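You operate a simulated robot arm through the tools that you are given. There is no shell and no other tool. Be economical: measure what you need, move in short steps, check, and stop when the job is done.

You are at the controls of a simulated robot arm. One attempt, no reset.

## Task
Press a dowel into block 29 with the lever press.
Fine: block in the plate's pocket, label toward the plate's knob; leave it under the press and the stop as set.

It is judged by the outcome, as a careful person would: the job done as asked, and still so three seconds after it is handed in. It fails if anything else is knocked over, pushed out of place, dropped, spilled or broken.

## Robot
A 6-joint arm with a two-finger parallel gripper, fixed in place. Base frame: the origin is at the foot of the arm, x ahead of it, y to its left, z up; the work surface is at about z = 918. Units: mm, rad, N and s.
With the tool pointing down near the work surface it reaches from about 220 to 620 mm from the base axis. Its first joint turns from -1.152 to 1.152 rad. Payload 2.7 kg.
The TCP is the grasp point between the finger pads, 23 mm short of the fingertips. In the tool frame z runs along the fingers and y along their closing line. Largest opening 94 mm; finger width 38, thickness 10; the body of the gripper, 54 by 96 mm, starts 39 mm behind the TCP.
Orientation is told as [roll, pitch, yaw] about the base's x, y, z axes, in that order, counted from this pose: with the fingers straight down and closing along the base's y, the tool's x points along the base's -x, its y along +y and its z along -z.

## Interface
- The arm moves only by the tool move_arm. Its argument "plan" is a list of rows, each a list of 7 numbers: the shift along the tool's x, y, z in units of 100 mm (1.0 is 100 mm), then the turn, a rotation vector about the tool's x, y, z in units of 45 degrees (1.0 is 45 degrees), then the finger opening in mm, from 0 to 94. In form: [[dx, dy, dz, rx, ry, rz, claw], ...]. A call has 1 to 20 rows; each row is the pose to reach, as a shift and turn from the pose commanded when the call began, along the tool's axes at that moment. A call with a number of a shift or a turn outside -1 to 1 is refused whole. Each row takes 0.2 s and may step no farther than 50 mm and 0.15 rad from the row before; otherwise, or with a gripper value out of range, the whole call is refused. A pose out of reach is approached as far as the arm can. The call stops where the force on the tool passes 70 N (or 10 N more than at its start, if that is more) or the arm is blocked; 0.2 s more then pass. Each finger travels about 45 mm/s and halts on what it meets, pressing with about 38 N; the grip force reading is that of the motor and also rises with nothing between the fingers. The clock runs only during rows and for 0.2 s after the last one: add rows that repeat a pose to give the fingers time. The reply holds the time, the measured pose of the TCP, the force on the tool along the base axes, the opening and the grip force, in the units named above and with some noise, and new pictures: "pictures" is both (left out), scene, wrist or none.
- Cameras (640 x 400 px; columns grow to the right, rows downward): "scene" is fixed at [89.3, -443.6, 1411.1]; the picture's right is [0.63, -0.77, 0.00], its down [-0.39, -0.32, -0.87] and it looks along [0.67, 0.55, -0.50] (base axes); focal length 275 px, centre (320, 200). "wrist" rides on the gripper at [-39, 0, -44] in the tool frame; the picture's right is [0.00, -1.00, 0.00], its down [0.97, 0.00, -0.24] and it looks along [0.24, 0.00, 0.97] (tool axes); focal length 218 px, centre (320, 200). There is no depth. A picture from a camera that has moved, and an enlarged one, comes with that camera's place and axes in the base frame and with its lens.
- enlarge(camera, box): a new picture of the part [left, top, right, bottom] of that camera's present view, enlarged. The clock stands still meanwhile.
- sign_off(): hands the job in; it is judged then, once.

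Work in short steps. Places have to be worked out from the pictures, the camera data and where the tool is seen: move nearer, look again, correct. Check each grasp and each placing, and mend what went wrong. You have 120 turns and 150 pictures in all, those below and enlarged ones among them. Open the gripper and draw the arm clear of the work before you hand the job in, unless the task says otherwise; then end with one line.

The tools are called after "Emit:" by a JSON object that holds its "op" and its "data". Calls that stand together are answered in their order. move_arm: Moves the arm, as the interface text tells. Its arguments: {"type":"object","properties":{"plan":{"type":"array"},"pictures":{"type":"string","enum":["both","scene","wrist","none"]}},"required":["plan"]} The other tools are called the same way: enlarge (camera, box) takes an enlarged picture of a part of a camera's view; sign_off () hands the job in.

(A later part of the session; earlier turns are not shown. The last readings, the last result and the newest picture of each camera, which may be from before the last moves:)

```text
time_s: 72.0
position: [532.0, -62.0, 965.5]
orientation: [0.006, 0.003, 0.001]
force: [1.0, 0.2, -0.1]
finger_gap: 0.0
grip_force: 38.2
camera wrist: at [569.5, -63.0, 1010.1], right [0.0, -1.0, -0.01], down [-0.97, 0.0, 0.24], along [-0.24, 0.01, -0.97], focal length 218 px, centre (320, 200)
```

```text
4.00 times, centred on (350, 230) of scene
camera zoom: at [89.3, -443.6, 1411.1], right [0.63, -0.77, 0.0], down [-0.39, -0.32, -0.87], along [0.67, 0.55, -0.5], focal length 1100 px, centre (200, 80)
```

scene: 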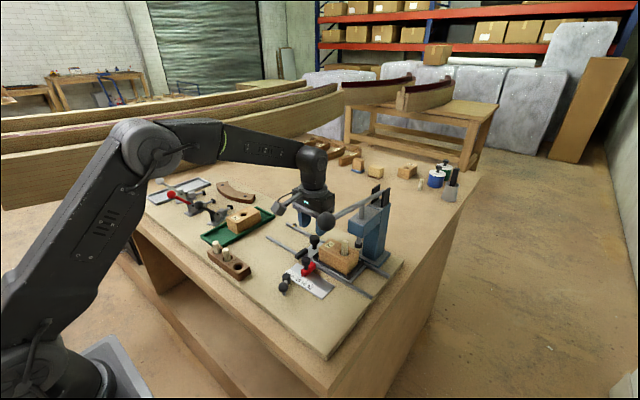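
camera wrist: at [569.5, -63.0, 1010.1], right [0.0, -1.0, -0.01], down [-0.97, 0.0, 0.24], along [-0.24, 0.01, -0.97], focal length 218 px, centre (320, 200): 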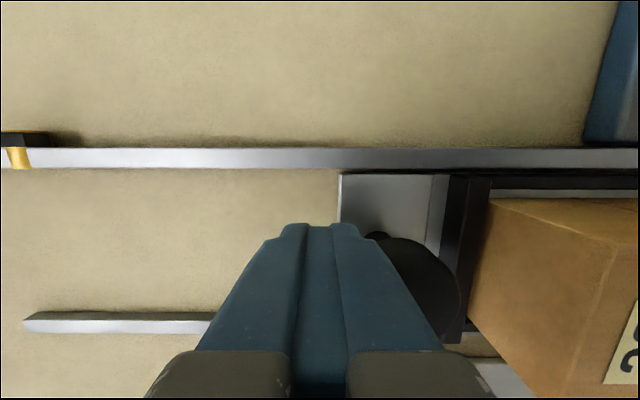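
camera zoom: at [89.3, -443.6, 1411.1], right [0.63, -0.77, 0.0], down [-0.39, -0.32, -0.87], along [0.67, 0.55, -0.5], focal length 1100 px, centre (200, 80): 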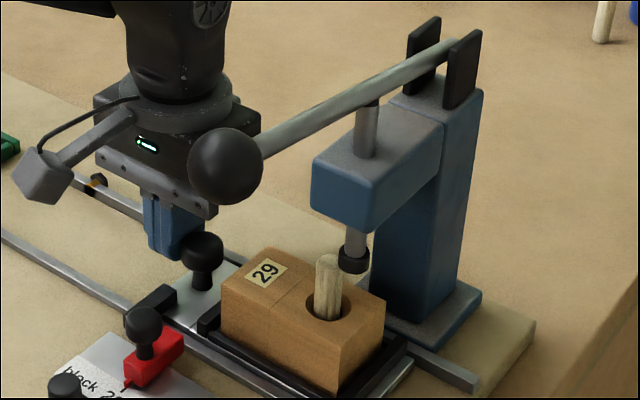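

Plate moved ~16 mm; about 12 mm left to the stop. Continuing in 1.5 mm steps.

Emit:
{"op": "move_arm", "data": {"plan": [[0, -0.015, 0, 0, 0, 0, 0], [0, -0.03, 0, 0, 0, 0, 0], [0, -0.045, 0, 0, 0, 0, 0], [0, -0.06, 0, 0, 0, 0, 0], [0, -0.075, 0, 0, 0, 0, 0], [0, -0.09, 0, 0, 0, 0, 0], [0, -0.1, 0, 0, 0, 0, 0], [0, -0.1, 0, 0, 0, 0, 0]], "pictures": "none"}}

Emit:
{"op": "enlarge", "data": {"camera": "scene", "box": [290, 200, 400, 280]}}

```text
time_s: 73.8
position: [529.9, -71.7, 964.6]
orientation: [0.006, 0.003, 0.0]
force: [0.6, 0.4, -0.5]
finger_gap: 0.0
grip_force: 37.8
```

```text
5.00 times, centred on (345, 240) of scene
camera zoom: at [89.3, -443.6, 1411.1], right [0.63, -0.77, 0.0], down [-0.39, -0.32, -0.87], along [0.67, 0.55, -0.5], focal length 1375 px, centre (195, 0)
```

zoom: 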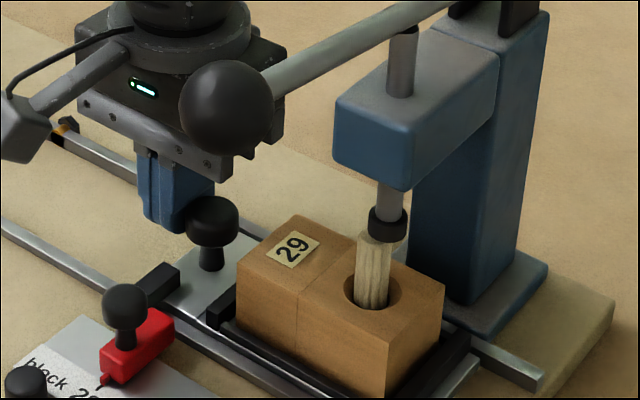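

Dowel passes under the ram cleanly; tab is nearly at the red stop. Continuing in 1 mm steps until contact is felt.

Emit:
{"op": "move_arm", "data": {"plan": [[0, -0.01, 0, 0, 0, 0, 0], [0, -0.02, 0, 0, 0, 0, 0], [0, -0.03, 0, 0, 0, 0, 0], [0, -0.04, 0, 0, 0, 0, 0], [0, -0.05, 0, 0, 0, 0, 0], [0, -0.05, 0, 0, 0, 0, 0]], "pictures": "none"}}

Emit:
{"op": "enlarge", "data": {"camera": "scene", "box": [290, 200, 400, 280]}}

```text
time_s: 75.2
position: [530.6, -77.2, 966.1]
orientation: [0.007, 0.001, 0.001]
force: [-1.0, 3.3, 0.0]
finger_gap: 0.0
grip_force: 38.3
```

```text
5.00 times, centred on (345, 240) of scene
camera zoom: at [89.2, -443.5, 1411.1], right [0.63, -0.77, 0.0], down [-0.39, -0.32, -0.87], along [0.67, 0.55, -0.5], focal length 1375 px, centre (195, 0)
```

zoom: 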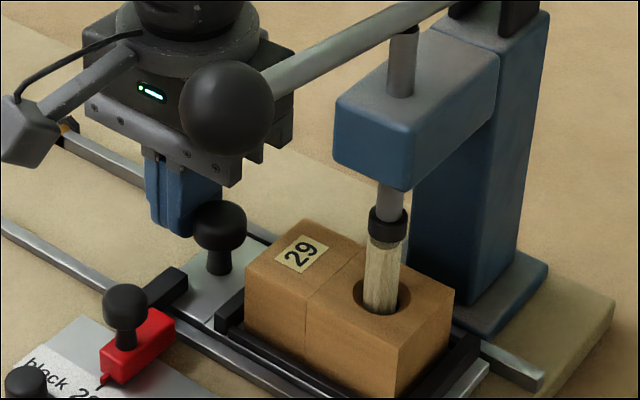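

A 3 N reaction appears. One more 1.5 mm to confirm the tab is against the stop, without overpushing.

Emit:
{"op": "move_arm", "data": {"plan": [[0, -0.005, 0, 0, 0, 0, 0], [0, -0.01, 0, 0, 0, 0, 0], [0, -0.015, 0, 0, 0, 0, 0], [0, -0.015, 0, 0, 0, 0, 0]], "pictures": "none"}}

Emit:
{"op": "enlarge", "data": {"camera": "scene", "box": [295, 235, 345, 285]}}

```text
time_s: 76.2
position: [530.0, -78.1, 966.5]
orientation: [0.008, 0.003, 0.003]
force: [-3.2, 11.8, 0.7]
finger_gap: 0.1
grip_force: 38.1
```

```text
8.00 times, centred on (320, 260) of scene
camera zoom: at [89.2, -443.3, 1411.2], right [0.63, -0.77, 0.0], down [-0.39, -0.32, -0.87], along [0.67, 0.55, -0.5], focal length 2200 px, centre (320, -280)
```

zoom: 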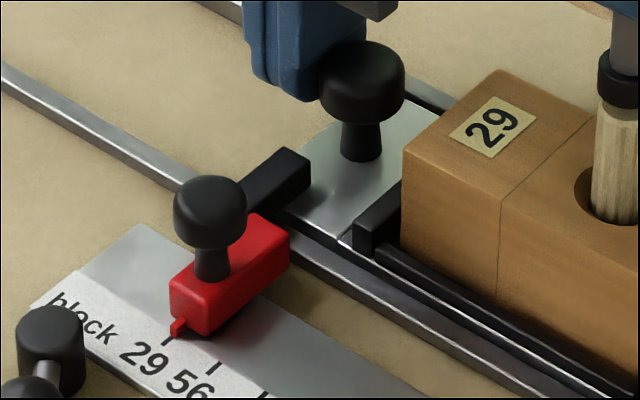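

Tab is firmly against the red stop (12 N), with the pointer still at 29 and the dowel under the ram. Backing off the knob and rising to go to the lever ball.

Emit:
{"op": "move_arm", "data": {"plan": [[0, 0.03, 0, 0, 0, 0, 0], [0, 0.15, 0, 0, 0, 0, 0], [0, 0.3, -0.1, 0, 0, 0, 0], [0, 0.4, -0.5, 0, 0, 0, 20], [0, 0.4, -0.95, 0, 0, 0, 44], [0, 0.4, -0.95, 0, 0, 0, 44]], "pictures": "none"}}

Emit:
{"op": "move_arm", "data": {"plan": [[0.2, 0, -0.4, 0, 0, 0, 44], [0.5, 0, -0.8, 0, 0, 0, 44], [0.9, 0, -1, 0, 0, 0, 44], [1, -0.3, -1, 0, 0, 0, 44], [1, -0.5, -1, 0, 0, 0, 44], [1, -0.5, -1, 0, 0, 0, 44]]}}

```text
time_s: 77.7
position: [530.6, -38.9, 1061.5]
orientation: [0.007, 0.002, 0.002]
force: [0.1, -0.2, 0.1]
finger_gap: 44.3
grip_force: 0.1
```

```text
time_s: 79.0
position: [431.2, -90.5, 1161.4]
orientation: [0.006, 0.002, 0.0]
force: [1.0, -0.9, -0.5]
finger_gap: 43.9
grip_force: 0.0
camera wrist: at [469.5, -91.3, 1205.4], right [0.0, -1.0, -0.01], down [-0.97, 0.0, 0.24], along [-0.24, 0.01, -0.97], focal length 218 px, centre (320, 200)
```

scene: 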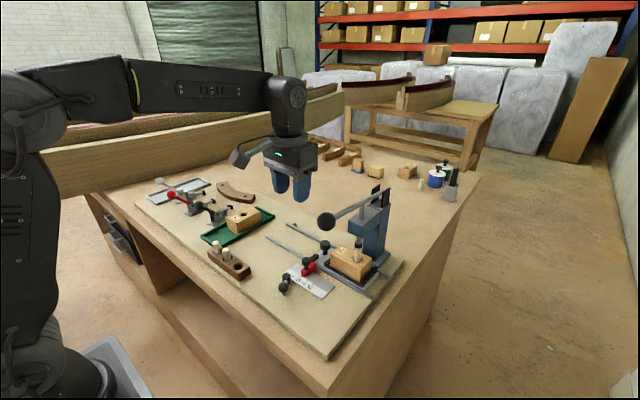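
wrist: 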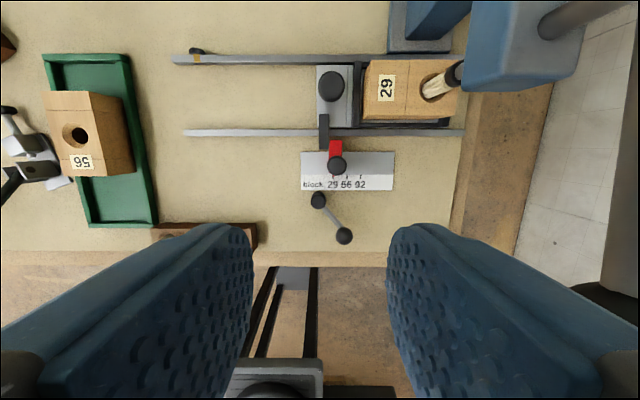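

Rising further, then moving over the ball (≈ (405, −198)).

Emit:
{"op": "move_arm", "data": {"plan": [[0, 0, -0.45, 0, 0, 0, 60], [0, 0, -0.75, 0, 0, 0, 60], [0.1, -0.3, -0.75, 0, 0, 0, 60], [0.26, -0.65, -0.75, 0, 0, 0, 60], [0.26, -1, -0.75, 0, 0, 0, 60], [0.26, -1, -0.75, 0, 0, 0, 60]]}}

Emit:
{"op": "enlarge", "data": {"camera": "scene", "box": [260, 150, 410, 270]}}

```text
time_s: 80.5
position: [405.2, -190.9, 1236.5]
orientation: [0.008, 0.002, 0.002]
force: [0.7, 0.2, -1.0]
finger_gap: 60.0
grip_force: 0.1
camera wrist: at [444.7, -191.1, 1281.3], right [0.0, -1.0, -0.01], down [-0.97, 0.0, 0.24], along [-0.24, 0.01, -0.97], focal length 218 px, centre (320, 200)
```

scene: 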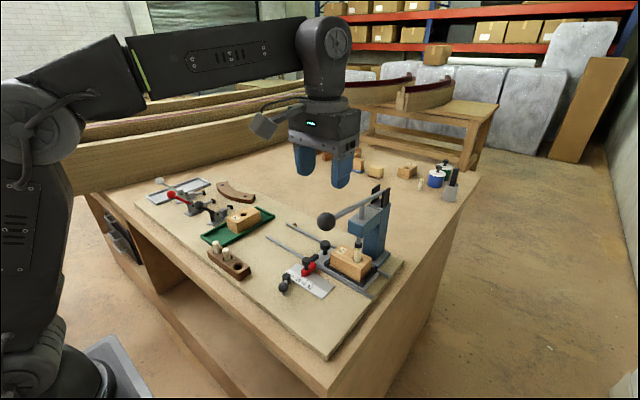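
wrist: 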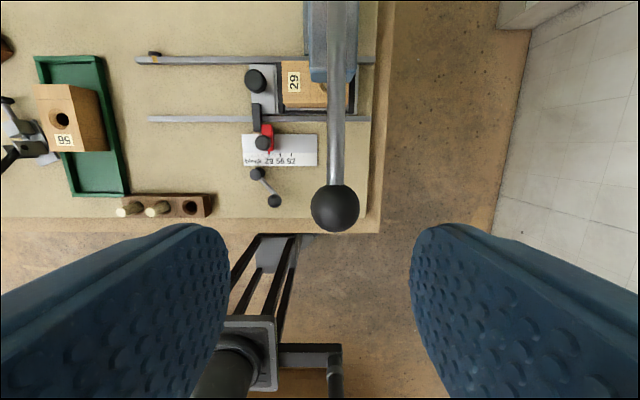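

```text
3.33 times, centred on (335, 210) of scene
camera zoom: at [89.3, -443.7, 1411.1], right [0.63, -0.77, 0.0], down [-0.39, -0.32, -0.87], along [0.67, 0.55, -0.5], focal length 916 px, centre (270, 167)
```

zoom: 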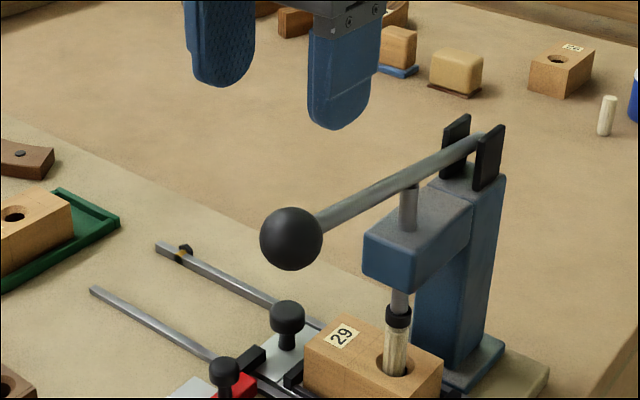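

Ball centre ≈ (404, −199.5, 1137), Ø33. Aligning and descending with the fingers caging it.

Emit:
{"op": "move_arm", "data": {"plan": [[0.01, -0.085, 0.2, 0, 0, 0, 60], [0.01, -0.085, 0.5, 0, 0, 0, 60], [0.01, -0.085, 0.8, 0, 0, 0, 60], [0.01, -0.085, 0.8, 0, 0, 0, 60]]}}

```text
time_s: 81.5
position: [404.9, -198.6, 1155.3]
orientation: [0.006, 0.002, 0.0]
force: [-0.2, -0.2, 0.0]
finger_gap: 60.2
grip_force: 0.0
camera wrist: at [443.7, -199.1, 1199.9], right [0.0, -1.0, -0.01], down [-0.97, 0.0, 0.24], along [-0.24, 0.01, -0.97], focal length 218 px, centre (320, 200)
```

scene: 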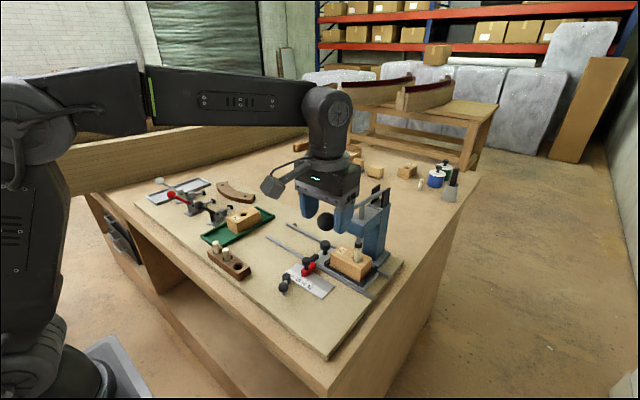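
wrist: 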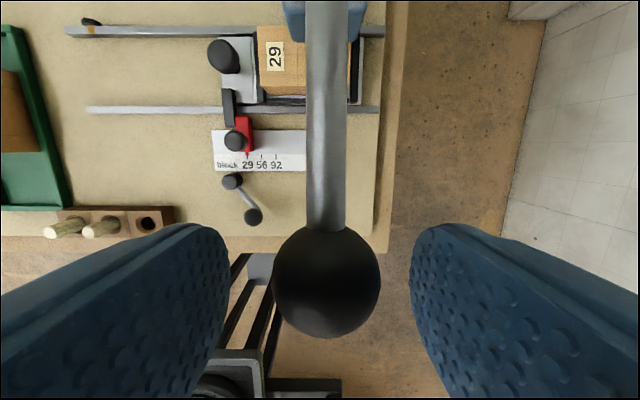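

Ball sits well between the fingers. Descending until the palm is just above the ball and caging it with the fingers at 38 mm.

Emit:
{"op": "move_arm", "data": {"plan": [[0, -0.015, 0.15, 0, 0, 0, 60], [0, -0.015, 0.3, 0, 0, 0, 50], [0, -0.015, 0.36, 0, 0, 0, 40], [0, -0.015, 0.36, 0, 0, 0, 38], [0, -0.015, 0.36, 0, 0, 0, 38]]}}

```text
time_s: 82.7
position: [402.6, -199.1, 1120.0]
orientation: [0.007, 0.001, 0.0]
force: [0.1, -0.2, -0.3]
finger_gap: 38.1
grip_force: 0.0
camera wrist: at [442.7, -200.1, 1163.8], right [0.0, -1.0, -0.01], down [-0.97, 0.0, 0.24], along [-0.24, 0.01, -0.97], focal length 218 px, centre (320, 200)
```

scene: 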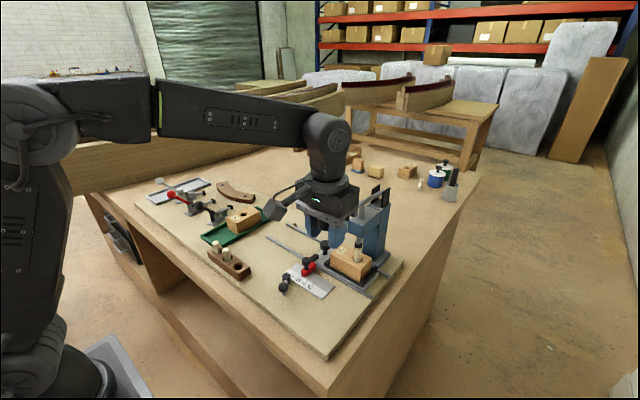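
wrist: 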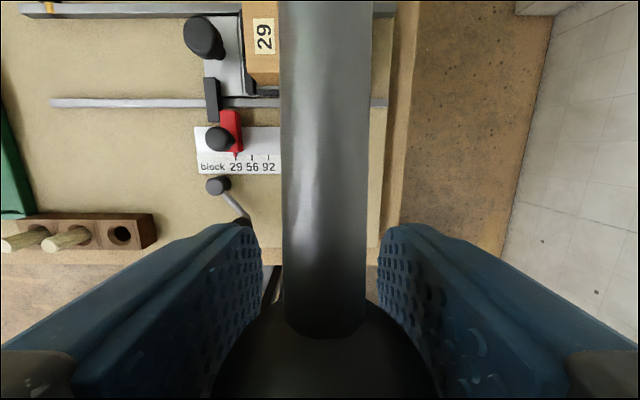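

Pressing down slowly, 30 mm first, with force watch.

Emit:
{"op": "move_arm", "data": {"plan": [[0, 0, 0.04, 0, 0, 0, 38], [0, 0, 0.08, 0, 0, 0, 38], [0, 0, 0.12, 0, 0, 0, 38], [0, 0, 0.16, 0, 0, 0, 38], [0, 0, 0.2, 0, 0, 0, 38], [0, 0, 0.25, 0, 0, 0, 38], [0, 0, 0.3, 0, 0, 0, 38], [0, 0, 0.3, 0, 0, 0, 38]], "pictures": "none"}}

Emit:
{"op": "enlarge", "data": {"camera": "scene", "box": [290, 170, 410, 280]}}

```text
time_s: 84.5
position: [403.3, -199.6, 1089.2]
orientation: [0.007, 0.002, 0.001]
force: [-0.6, 0.5, 0.8]
finger_gap: 37.9
grip_force: 0.0
```

```text
3.64 times, centred on (350, 225) of scene
camera zoom: at [89.3, -443.6, 1411.1], right [0.63, -0.77, 0.0], down [-0.39, -0.32, -0.87], along [0.67, 0.55, -0.5], focal length 1000 px, centre (211, 109)
```

zoom: 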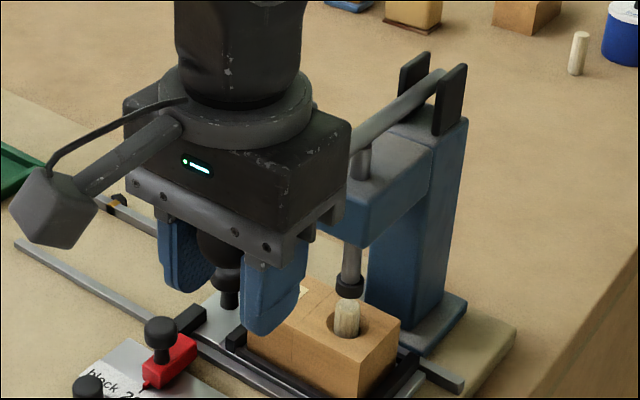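

The ram is down on the dowel and it is going in. Continuing another 30 mm.

Emit:
{"op": "move_arm", "data": {"plan": [[0, 0, 0.04, 0, 0, 0, 38], [0, 0, 0.08, 0, 0, 0, 38], [0, 0, 0.12, 0, 0, 0, 38], [0, 0, 0.16, 0, 0, 0, 38], [-0.01, 0, 0.2, 0, 0, 0, 38], [-0.02, 0, 0.25, 0, 0, 0, 38], [-0.02, 0, 0.3, 0, 0, 0, 38], [-0.02, 0, 0.3, 0, 0, 0, 38]], "pictures": "none"}}

Emit:
{"op": "enlarge", "data": {"camera": "scene", "box": [290, 170, 410, 280]}}

```text
time_s: 86.2
position: [406.1, -199.1, 1059.1]
orientation: [0.005, 0.001, 0.003]
force: [0.8, 0.3, 4.2]
finger_gap: 38.2
grip_force: 0.0
```

```text
3.64 times, centred on (350, 225) of scene
camera zoom: at [89.3, -443.6, 1411.1], right [0.63, -0.77, 0.0], down [-0.39, -0.32, -0.87], along [0.67, 0.55, -0.5], focal length 1000 px, centre (211, 109)
```

zoom: 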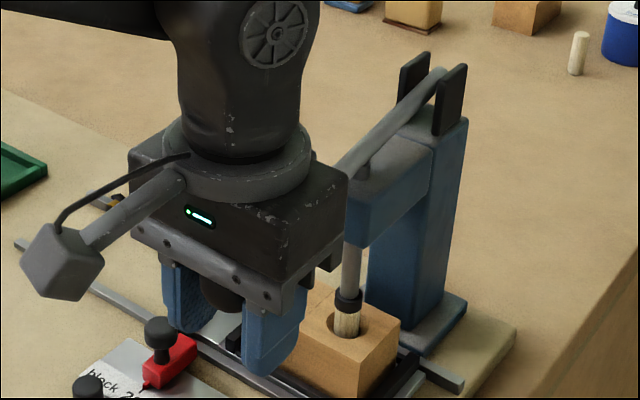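

Ram is now bearing on the dowel (4 N). Continuing down along the lever's arc.

Emit:
{"op": "move_arm", "data": {"plan": [[-0.005, 0, 0.03, 0, 0, 0, 38], [-0.01, 0, 0.06, 0, 0, 0, 38], [-0.015, 0, 0.09, 0, 0, 0, 38], [-0.02, 0, 0.12, 0, 0, 0, 38], [-0.03, 0, 0.15, 0, 0, 0, 38], [-0.035, 0, 0.18, 0, 0, 0, 38], [-0.045, 0, 0.21, 0, 0, 0, 38], [-0.05, 0, 0.24, 0, 0, 0, 38], [-0.055, 0, 0.27, 0, 0, 0, 38], [-0.06, 0, 0.3, 0, 0, 0, 38], [-0.06, 0, 0.3, 0, 0, 0, 38]], "pictures": "none"}}

Emit:
{"op": "enlarge", "data": {"camera": "scene", "box": [290, 170, 410, 280]}}

```text
time_s: 87.6
position: [409.7, -200.7, 1055.3]
orientation: [-0.005, -0.017, 0.004]
force: [-9.3, 4.1, 31.4]
finger_gap: 37.9
grip_force: 0.1
stopped in row 6: the force on the tool passed its limit (the readings are from after the stop); the commanded pose is now the measured one
```

```text
3.64 times, centred on (350, 225) of scene
camera zoom: at [88.6, -443.3, 1411.3], right [0.63, -0.77, 0.0], down [-0.39, -0.32, -0.87], along [0.67, 0.55, -0.5], focal length 1000 px, centre (211, 109)
```

zoom: 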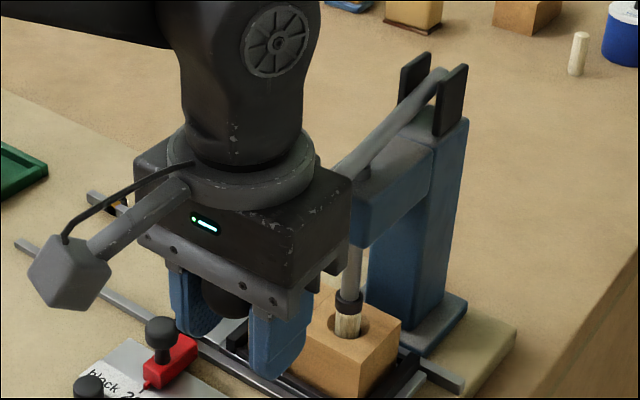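

Force limit reached just after the ram took up the dowel. Checking whether it's the press fit or my gripper touching the press.

Emit:
{"op": "move_arm", "data": {"plan": [[0, 0, 0, 0, 0, 0, 38]], "pictures": "both"}}

Emit:
{"op": "enlarge", "data": {"camera": "scene", "box": [335, 215, 385, 265]}}

```text
time_s: 88.0
position: [410.4, -200.9, 1055.0]
orientation: [-0.004, -0.019, 0.002]
force: [-5.5, 1.1, 37.8]
finger_gap: 38.1
grip_force: 0.0
camera wrist: at [448.1, -200.9, 1099.7], right [0.0, -1.0, 0.0], down [-0.97, 0.0, 0.22], along [-0.22, 0.0, -0.97], focal length 218 px, centre (320, 200)
```

scene: 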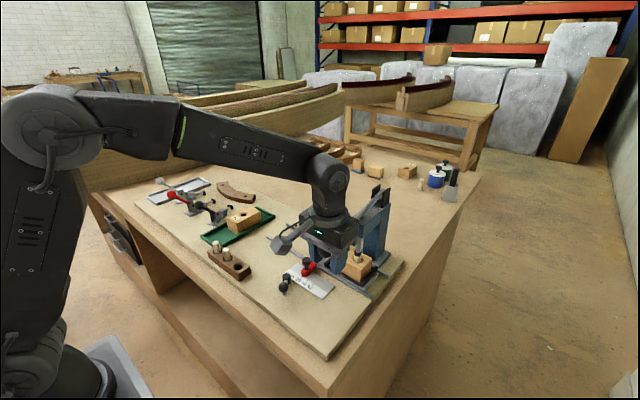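
wrist: 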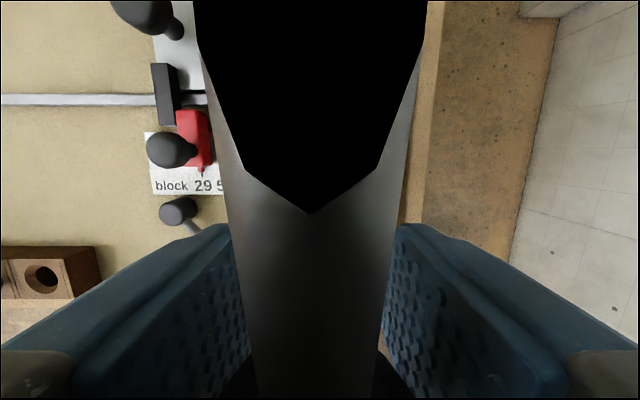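

```text
8.00 times, centred on (360, 240) of scene
camera zoom: at [88.6, -443.3, 1411.2], right [0.63, -0.77, 0.0], down [-0.39, -0.32, -0.87], along [0.67, 0.55, -0.5], focal length 2200 px, centre (0, -120)
```

zoom: 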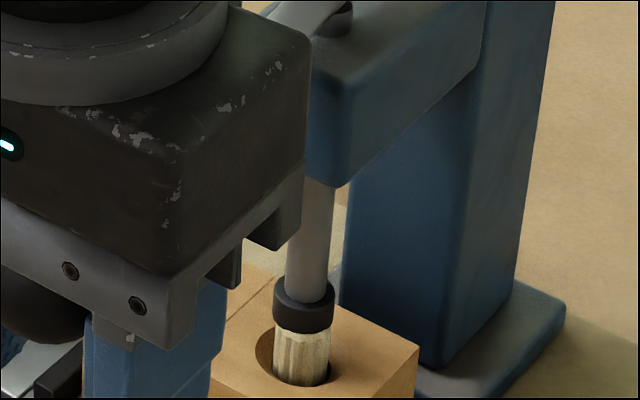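

The ram has come down ~24 mm and the dowel went in ~18 mm, then it met strong resistance while the lever rod also came up against the gripper body. I'll lift off, look at dowel and lever, and then press on the ball with closed fingertips, which clears the rod.

Emit:
{"op": "move_arm", "data": {"plan": [[0, 0, -0.1, 0, 0, 0, 42], [0, 0, -0.3, 0, 0, 0, 50], [0, 0, -0.6, 0, 0, 0, 60], [0, 0, -0.95, 0, 0, 0, 60], [0, 0, -0.95, 0, 0, 0, 60]], "pictures": "both"}}

Emit:
{"op": "enlarge", "data": {"camera": "scene", "box": [300, 190, 400, 270]}}

```text
time_s: 89.2
position: [408.5, -200.7, 1146.2]
orientation: [0.003, -0.007, -0.002]
force: [0.3, 0.1, 0.3]
finger_gap: 60.2
grip_force: 0.1
camera wrist: at [447.7, -200.2, 1190.4], right [0.0, -1.0, 0.0], down [-0.97, 0.0, 0.23], along [-0.23, 0.0, -0.97], focal length 218 px, centre (320, 200)
```

scene: 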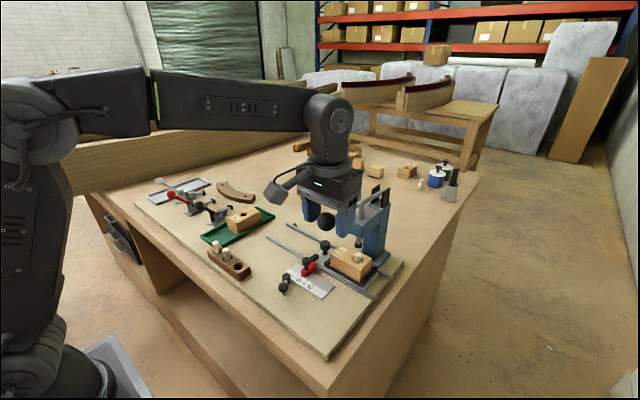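
wrist: 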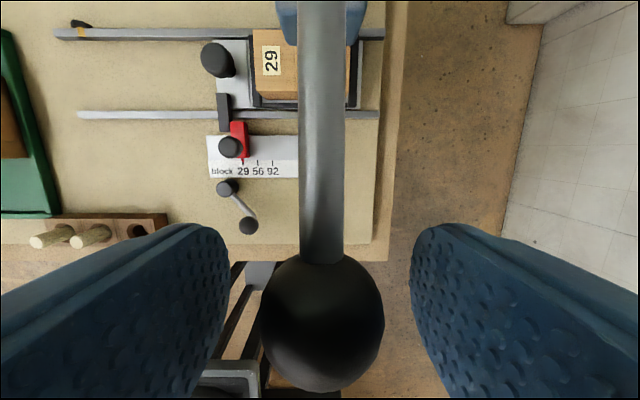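

```text
5.00 times, centred on (350, 230) of scene
camera zoom: at [89.3, -443.6, 1411.1], right [0.63, -0.77, 0.0], down [-0.39, -0.32, -0.87], along [0.67, 0.55, -0.5], focal length 1375 px, centre (170, 50)
```

zoom: 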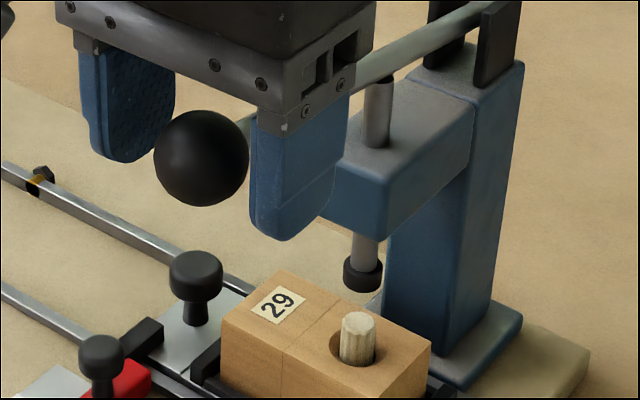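

The lever springs back up. The dowel is partly in, protruding ~15 mm. I'll close the fingers above the ball and press again slowly with the fingertips.

Emit:
{"op": "move_arm", "data": {"plan": [[0.02, 0, -0.2, 0, 0, 0, 60], [0.03, 0, -0.45, 0, 0, 0, 60], [0.04, 0.01, -0.45, 0, 0, 0, 30], [0.04, 0.01, -0.45, 0, 0, 0, 5], [0.04, 0.01, -0.45, 0, 0, 0, 0], [0.04, 0.01, -0.45, 0, 0, 0, 0], [0.04, 0.01, -0.3, 0, 0, 0, 0], [0.04, 0.01, -0.3, 0, 0, 0, 0]], "pictures": "both"}}

```text
time_s: 91.0
position: [403.9, -199.0, 1175.5]
orientation: [0.001, -0.009, 0.0]
force: [-1.0, -0.1, -0.6]
finger_gap: 0.0
grip_force: 37.0
camera wrist: at [442.3, -199.6, 1220.4], right [0.0, -1.0, 0.0], down [-0.97, 0.0, 0.23], along [-0.23, 0.0, -0.97], focal length 218 px, centre (320, 200)
```

scene: 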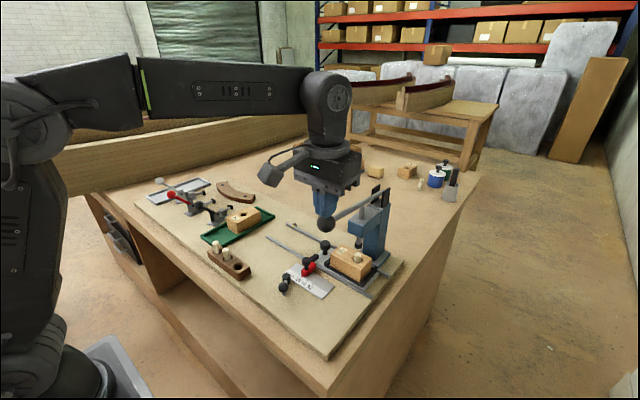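
wrist: 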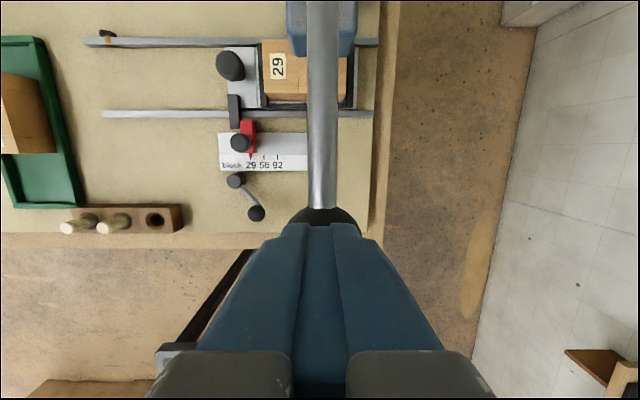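

Fingertips are centred on the ball. Pressing down 50 mm, up to about where the ram meets the dowel.

Emit:
{"op": "move_arm", "data": {"plan": [[0, 0, 0.05, 0, 0, 0, 0], [0, 0, 0.1, 0, 0, 0, 0], [0, 0, 0.15, 0, 0, 0, 0], [0, 0, 0.2, 0, 0, 0, 0], [0, 0, 0.25, 0, 0, 0, 0], [0, 0, 0.3, 0, 0, 0, 0], [0, 0, 0.35, 0, 0, 0, 0], [0, 0, 0.4, 0, 0, 0, 0], [-0.005, 0, 0.45, 0, 0, 0, 0], [-0.01, 0, 0.5, 0, 0, 0, 0], [-0.01, 0, 0.5, 0, 0, 0, 0]], "pictures": "wrist"}}

Emit:
{"op": "enlarge", "data": {"camera": "scene", "box": [300, 190, 400, 270]}}

```text
time_s: 93.4
position: [405.0, -198.4, 1125.1]
orientation: [0.001, -0.008, 0.0]
force: [-1.3, -0.3, 2.2]
finger_gap: 0.0
grip_force: 38.2
camera wrist: at [443.8, -199.7, 1170.1], right [0.0, -1.0, 0.0], down [-0.97, 0.0, 0.23], along [-0.23, 0.0, -0.97], focal length 218 px, centre (320, 200)
```

wrist: 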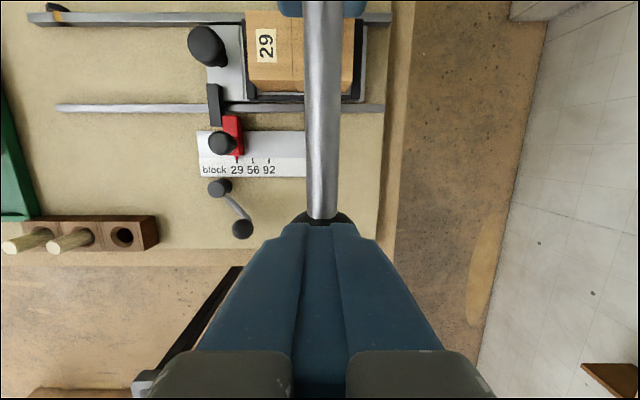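

```text
5.00 times, centred on (350, 230) of scene
camera zoom: at [89.2, -443.6, 1411.1], right [0.63, -0.77, 0.0], down [-0.39, -0.32, -0.87], along [0.67, 0.55, -0.5], focal length 1375 px, centre (170, 50)
```

zoom: 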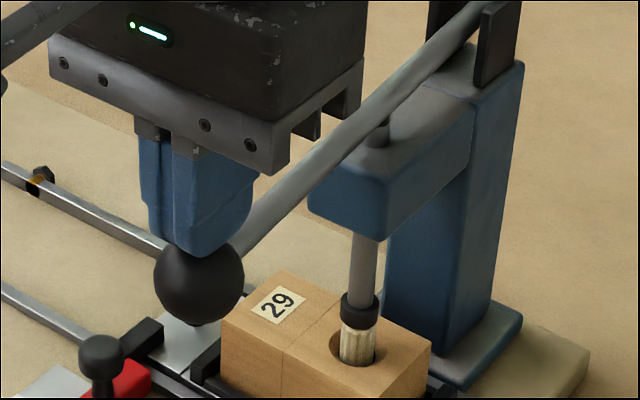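

Ram is just at the dowel. Pressing on slowly at 1.5 mm per step.

Emit:
{"op": "move_arm", "data": {"plan": [[-0.003, 0, 0.015, 0, 0, 0, 0], [-0.006, 0, 0.03, 0, 0, 0, 0], [-0.01, 0, 0.045, 0, 0, 0, 0], [-0.013, 0, 0.06, 0, 0, 0, 0], [-0.016, 0, 0.075, 0, 0, 0, 0], [-0.02, 0, 0.09, 0, 0, 0, 0], [-0.023, 0, 0.105, 0, 0, 0, 0], [-0.026, 0, 0.12, 0, 0, 0, 0], [-0.03, 0, 0.135, 0, 0, 0, 0], [-0.033, 0, 0.15, 0, 0, 0, 0], [-0.036, 0, 0.165, 0, 0, 0, 0], [-0.04, 0, 0.18, 0, 0, 0, 0], [-0.04, 0, 0.195, 0, 0, 0, 0], [-0.045, 0, 0.21, 0, 0, 0, 0], [-0.045, 0, 0.21, 0, 0, 0, 0]], "pictures": "none"}}

Emit:
{"op": "enlarge", "data": {"camera": "scene", "box": [300, 190, 400, 270]}}

```text
time_s: 96.6
position: [408.5, -198.9, 1113.7]
orientation: [-0.007, -0.02, 0.002]
force: [-29.4, 5.9, 62.0]
finger_gap: 0.0
grip_force: 38.1
```

```text
5.00 times, centred on (350, 230) of scene
camera zoom: at [87.5, -443.1, 1411.4], right [0.63, -0.77, 0.0], down [-0.39, -0.32, -0.87], along [0.67, 0.55, -0.5], focal length 1375 px, centre (170, 50)
```

zoom: 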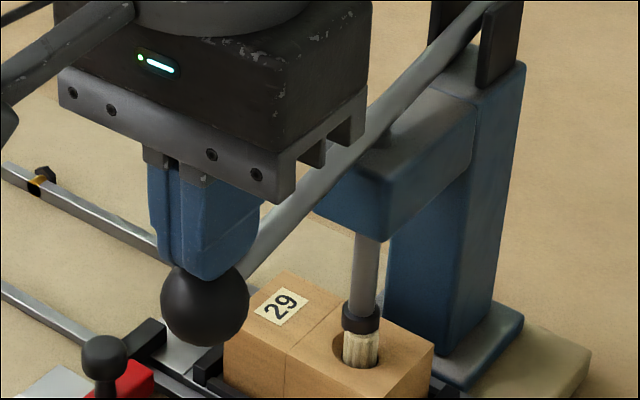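

It now holds 62 N with a side load from my x drift, and the ram depth (≈979) is the same as at the first stop, which suggests a hard end. I'll relax, recentre in x and press once more straight down to confirm.

Emit:
{"op": "move_arm", "data": {"plan": [[0.01, 0, -0.08, 0, 0, 0, 0], [0.03, 0, -0.15, 0, 0, 0, 0], [0.03, 0, -0.1, 0, 0, 0, 0], [0.03, 0, -0.05, 0, 0, 0, 0], [0.03, 0, -0.02, 0, 0, 0, 0], [0.03, 0, 0, 0, 0, 0, 0], [0.03, 0, 0.01, 0, 0, 0, 0], [0.03, 0, 0.02, 0, 0, 0, 0], [0.03, 0, 0.03, 0, 0, 0, 0], [0.03, 0, 0.03, 0, 0, 0, 0], [0.03, 0, 0.03, 0, 0, 0, 0]], "pictures": "none"}}

Emit:
{"op": "enlarge", "data": {"camera": "scene", "box": [300, 190, 400, 270]}}

```text
time_s: 99.0
position: [408.2, -199.2, 1112.0]
orientation: [-0.007, -0.033, 0.002]
force: [-11.3, 12.6, 68.0]
finger_gap: 0.0
grip_force: 38.1
```

```text
5.00 times, centred on (350, 230) of scene
camera zoom: at [88.0, -442.8, 1411.5], right [0.63, -0.77, 0.0], down [-0.39, -0.32, -0.87], along [0.67, 0.55, -0.5], focal length 1375 px, centre (170, 50)
```

zoom: 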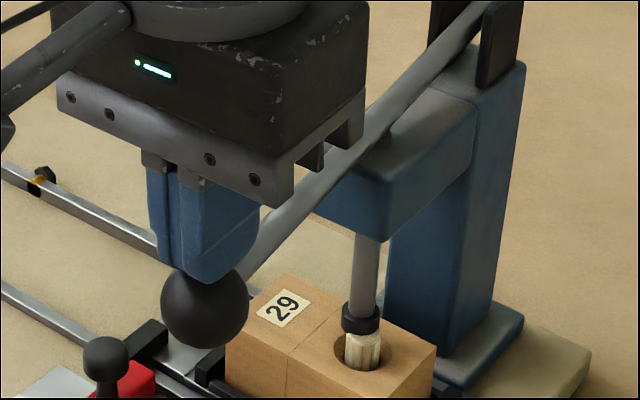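

Holding this pressure for 2 s to see whether the dowel creeps further or it's a hard stop.

Emit:
{"op": "move_arm", "data": {"plan": [[0, 0, 0.005, 0, 0, 0, 0], [0, 0, 0.01, 0, 0, 0, 0], [0, 0, 0.01, 0, 0, 0, 0], [0, 0, 0.01, 0, 0, 0, 0], [0, 0, 0.01, 0, 0, 0, 0], [0, 0, 0.01, 0, 0, 0, 0], [0, 0, 0.01, 0, 0, 0, 0], [0, 0, 0.01, 0, 0, 0, 0], [0, 0, 0.01, 0, 0, 0, 0], [0, 0, 0.01, 0, 0, 0, 0]], "pictures": "none"}}

```text
time_s: 101.2
position: [408.1, -198.9, 1112.0]
orientation: [-0.007, -0.035, 0.001]
force: [-7.8, 17.0, 67.8]
finger_gap: 0.0
grip_force: 38.2
```

No creep at a steady 68 N, so it's a hard stop. Lifting off slowly and inspecting the dowel.

Emit:
{"op": "move_arm", "data": {"plan": [[0, 0, -0.05, 0, 0, 0, 0], [0, 0, -0.12, 0, 0, 0, 0], [0, 0, -0.25, 0, 0, 0, 0], [0, 0, -0.4, 0, 0, 0, 0], [0, 0, -0.55, 0, 0, 0, 0], [0, 0, -0.75, 0, 0, 0, 0], [0, 0, -1, 0, 0, 0, 0], [0, 0, -1, 0, 0, 0, 0]], "pictures": "scene"}}

Emit:
{"op": "enlarge", "data": {"camera": "scene", "box": [320, 215, 400, 285]}}

```text
time_s: 103.0
position: [407.3, -198.1, 1201.2]
orientation: [-0.001, -0.009, 0.0]
force: [-0.8, 0.2, -0.2]
finger_gap: 0.0
grip_force: 38.1
```

scene: 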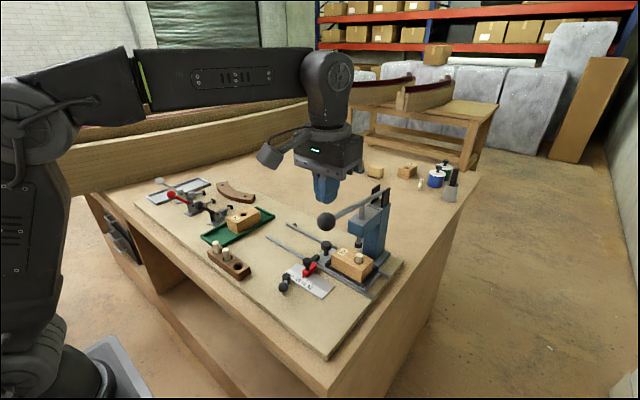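

```text
5.71 times, centred on (360, 250) of scene
camera zoom: at [89.3, -443.6, 1411.1], right [0.63, -0.77, 0.0], down [-0.39, -0.32, -0.87], along [0.67, 0.55, -0.5], focal length 1571 px, centre (91, -86)
```

zoom: 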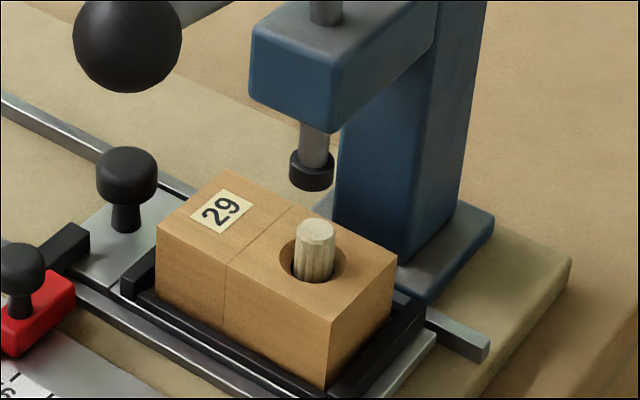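

The dowel stays in, top z≈980. I want to be sure the plate and stop have not shifted: repeating the same enlarged crop as before pressing.

Emit:
{"op": "enlarge", "data": {"camera": "scene", "box": [295, 235, 345, 285]}}

Emit:
{"op": "enlarge", "data": {"camera": "scene", "box": [300, 190, 400, 270]}}

```text
8.00 times, centred on (320, 260) of scene
camera zoom: at [89.3, -443.6, 1411.1], right [0.63, -0.77, 0.0], down [-0.39, -0.32, -0.87], along [0.67, 0.55, -0.5], focal length 2200 px, centre (320, -280)
```

zoom: 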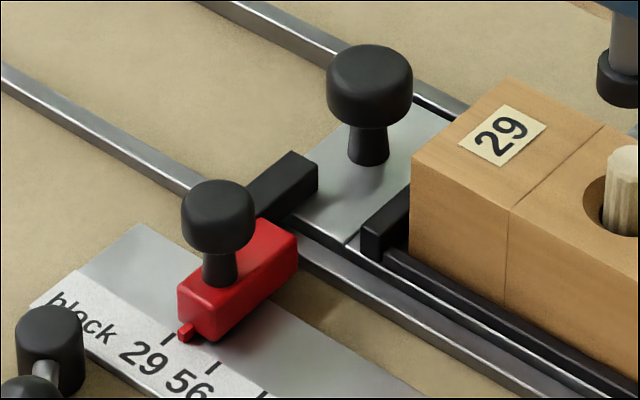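

```text
5.00 times, centred on (350, 230) of scene
camera zoom: at [89.3, -443.6, 1411.1], right [0.63, -0.77, 0.0], down [-0.39, -0.32, -0.87], along [0.67, 0.55, -0.5], focal length 1375 px, centre (170, 50)
```

zoom: 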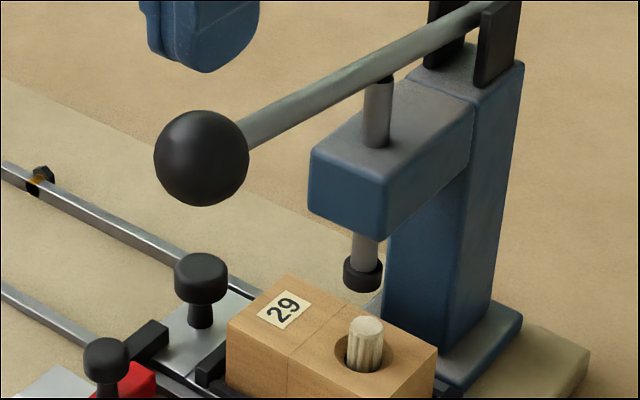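

The stop has been nudged ~3 mm toward −y (pointer past the 29 mark) along with the plate during the hard press. I'll restore it: grip the stop's knob from above (≈ (449, −109)) and draw it back; it will carry the plate's tab with it. Moving there first.

Emit:
{"op": "move_arm", "data": {"plan": [[0, 0.4, 0, 0, 0, 0, 10], [-0.1, 0.85, 0, 0, 0, 0, 30], [-0.4, 0.9, 0.1, 0, 0, 0, 40], [-0.42, 0.9, 0.5, 0, 0, 0, 40], [-0.42, 0.9, 0.9, 0, 0, 0, 40], [-0.42, 0.9, 1, 0, 0, 0, 40], [-0.42, 0.9, 1, 0, 0, 0, 40]]}}

Emit:
{"op": "enlarge", "data": {"camera": "wrist", "box": [250, 60, 450, 260]}}

```text
time_s: 104.6
position: [449.5, -108.3, 1101.0]
orientation: [0.001, -0.008, 0.0]
force: [-0.6, -0.3, 0.0]
finger_gap: 40.2
grip_force: 0.1
camera wrist: at [488.0, -108.8, 1145.8], right [0.0, -1.0, 0.0], down [-0.97, 0.0, 0.23], along [-0.23, 0.0, -0.97], focal length 218 px, centre (320, 200)
```

scene: 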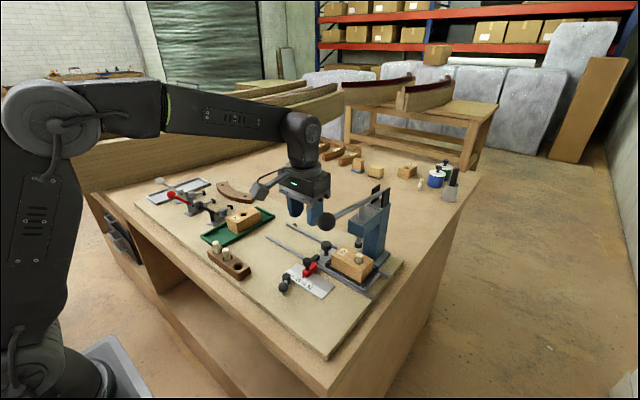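
wrist: 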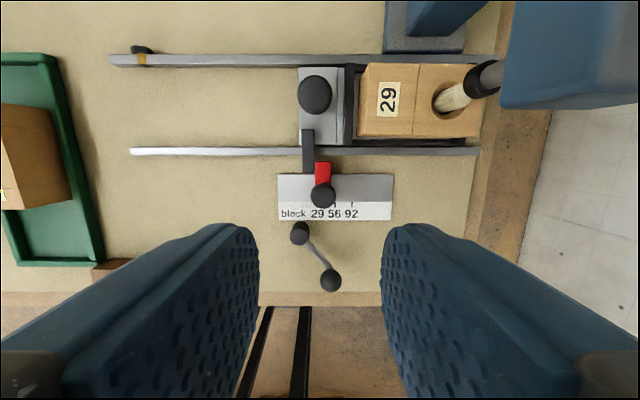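

```text
2.00 times, centred on (350, 160) of wrist
camera zoom: at [488.0, -108.8, 1145.8], right [0.0, -1.0, 0.0], down [-0.97, 0.0, 0.23], along [-0.23, 0.0, -0.97], focal length 436 px, centre (260, 280)
```

zoom: 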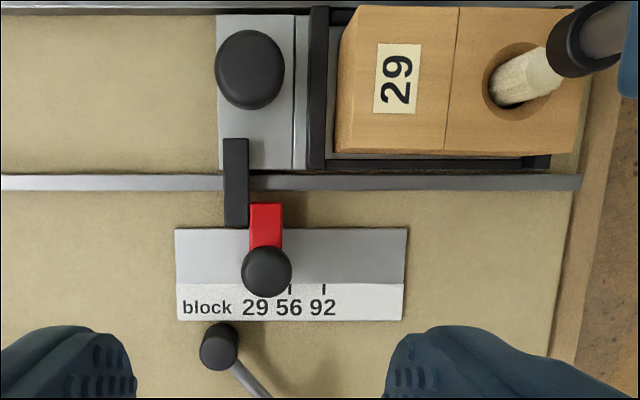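

Stop knob is at about (448, −112). Lowering over it and checking, then gripping.

Emit:
{"op": "move_arm", "data": {"plan": [[0.01, -0.037, 0.4, 0, 0, 0, 40], [0.01, -0.037, 0.8, 0, 0, 0, 40], [0.01, -0.037, 0.95, 0, 0, 0, 40], [0.01, -0.037, 0.95, 0, 0, 0, 40]], "pictures": "wrist"}}

Emit:
{"op": "enlarge", "data": {"camera": "scene", "box": [270, 210, 350, 290]}}

```text
time_s: 105.6
position: [449.1, -111.6, 1005.8]
orientation: [0.001, -0.008, 0.001]
force: [0.3, -0.3, 0.3]
finger_gap: 40.1
grip_force: 0.0
camera wrist: at [487.9, -113.5, 1050.2], right [0.0, -1.0, 0.0], down [-0.97, 0.0, 0.23], along [-0.23, 0.0, -0.97], focal length 218 px, centre (320, 200)
```

wrist: 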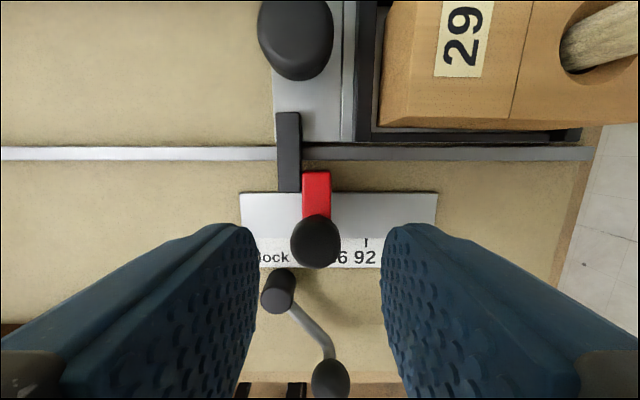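

```text
5.00 times, centred on (310, 250) of scene
camera zoom: at [89.3, -443.6, 1411.1], right [0.63, -0.77, 0.0], down [-0.39, -0.32, -0.87], along [0.67, 0.55, -0.5], focal length 1375 px, centre (370, -50)
```

zoom: 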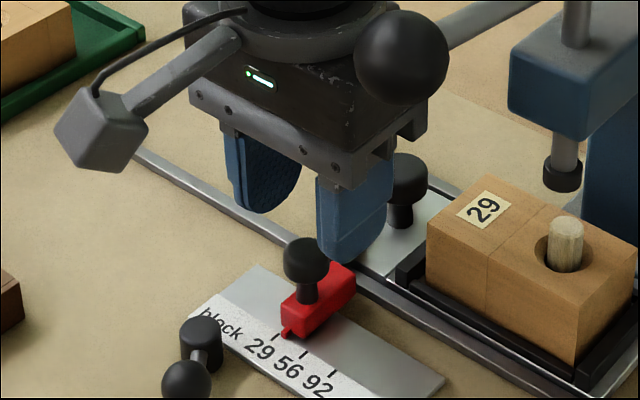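

Descending to the knob head and gripping it.

Emit:
{"op": "move_arm", "data": {"plan": [[0, 0, 0.2, 0, 0, 0, 40], [0, 0, 0.33, 0, 0, 0, 40], [0, 0, 0.35, 0, 0, 0, 32], [0, 0, 0.35, 0, 0, 0, 26], [0, 0, 0.35, 0, 0, 0, 20], [0, 0, 0.35, 0, 0, 0, 16], [0, 0, 0.35, 0, 0, 0, 16]], "pictures": "none"}}

Emit:
{"op": "enlarge", "data": {"camera": "scene", "box": [295, 235, 345, 285]}}

```text
time_s: 107.2
position: [449.9, -112.3, 970.6]
orientation: [0.001, -0.009, 0.0]
force: [-0.9, 9.9, -2.3]
finger_gap: 21.4
grip_force: 44.7
```

```text
8.00 times, centred on (320, 260) of scene
camera zoom: at [89.3, -443.4, 1411.2], right [0.63, -0.77, 0.0], down [-0.39, -0.32, -0.87], along [0.67, 0.55, -0.5], focal length 2200 px, centre (320, -280)
```

zoom: 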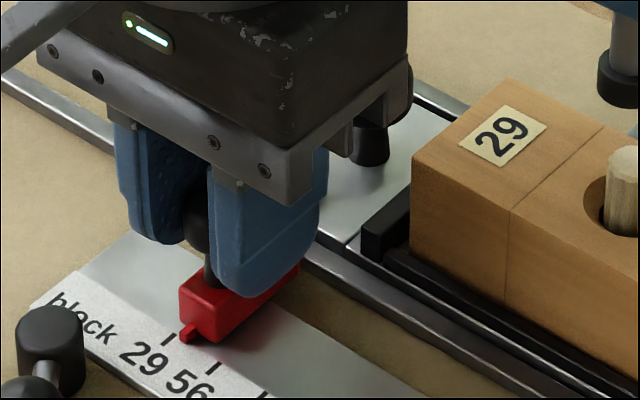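

Knob gripped. Pulling the stop toward +y in small steps.

Emit:
{"op": "move_arm", "data": {"plan": [[0, 0.01, 0, 0, 0, 0, 16], [0, 0.02, 0, 0, 0, 0, 16], [0, 0.03, 0, 0, 0, 0, 16], [0, 0.03, 0, 0, 0, 0, 16]], "pictures": "none"}}

Emit:
{"op": "enlarge", "data": {"camera": "scene", "box": [295, 235, 345, 285]}}

```text
time_s: 108.2
position: [448.9, -110.8, 969.9]
orientation: [-0.001, -0.01, 0.001]
force: [4.0, -15.4, -14.5]
finger_gap: 21.4
grip_force: 45.0
```

```text
8.00 times, centred on (320, 260) of scene
camera zoom: at [89.6, -444.1, 1410.9], right [0.63, -0.77, 0.0], down [-0.39, -0.32, -0.87], along [0.67, 0.55, -0.5], focal length 2200 px, centre (320, -280)
```

zoom: 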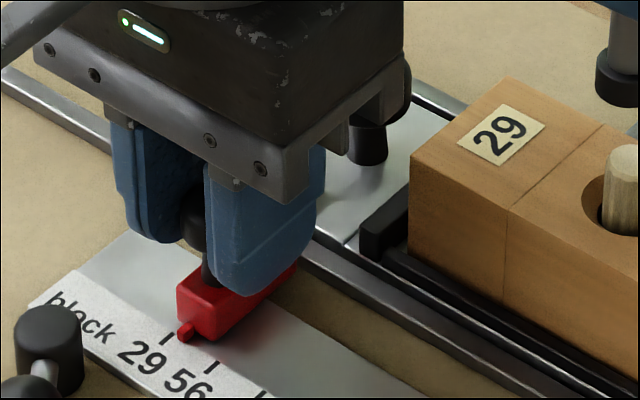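

Not moved yet (15 N). Continuing a few mm more of commanded pull.

Emit:
{"op": "move_arm", "data": {"plan": [[0, 0.01, 0, 0, 0, 0, 14], [0, 0.02, 0, 0, 0, 0, 14], [0, 0.03, 0, 0, 0, 0, 14], [0, 0.04, 0, 0, 0, 0, 14], [0, 0.04, 0, 0, 0, 0, 14]], "pictures": "none"}}

Emit:
{"op": "enlarge", "data": {"camera": "scene", "box": [295, 235, 345, 285]}}

```text
time_s: 109.4
position: [450.1, -108.5, 970.8]
orientation: [-0.001, -0.008, 0.001]
force: [7.1, -28.5, -22.0]
finger_gap: 21.4
grip_force: 45.4
```

```text
8.00 times, centred on (320, 260) of scene
camera zoom: at [89.8, -444.5, 1410.8], right [0.63, -0.77, 0.0], down [-0.39, -0.32, -0.87], along [0.67, 0.55, -0.5], focal length 2200 px, centre (320, -280)
```

zoom: 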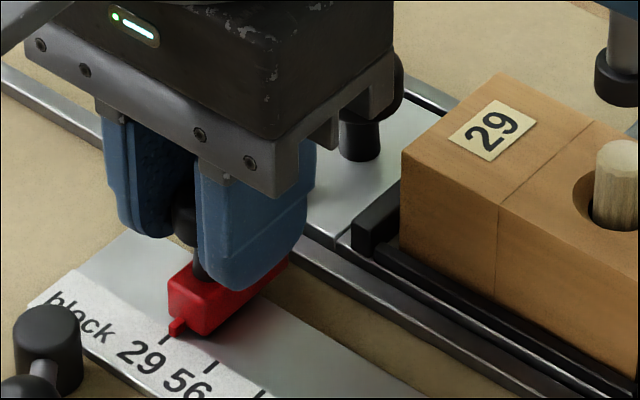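

The pointer is back at the 29 mark, and the plate followed. Relaxing the pull, then opening.

Emit:
{"op": "move_arm", "data": {"plan": [[0, -0.02, 0, 0, 0, 0, 14], [0, -0.035, 0, 0, 0, 0, 14], [0, -0.035, 0, 0, 0, 0, 14]], "pictures": "none"}}

Emit:
{"op": "enlarge", "data": {"camera": "scene", "box": [295, 235, 345, 285]}}

```text
time_s: 110.2
position: [449.3, -107.9, 969.7]
orientation: [0.003, -0.005, 0.001]
force: [1.6, 3.5, -19.1]
finger_gap: 21.4
grip_force: 44.7
```

```text
8.00 times, centred on (320, 260) of scene
camera zoom: at [89.6, -443.6, 1411.1], right [0.63, -0.77, 0.0], down [-0.39, -0.32, -0.87], along [0.67, 0.55, -0.5], focal length 2200 px, centre (320, -280)
```

zoom: 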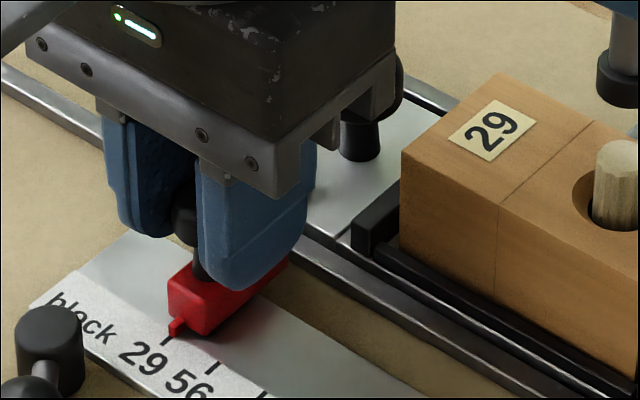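

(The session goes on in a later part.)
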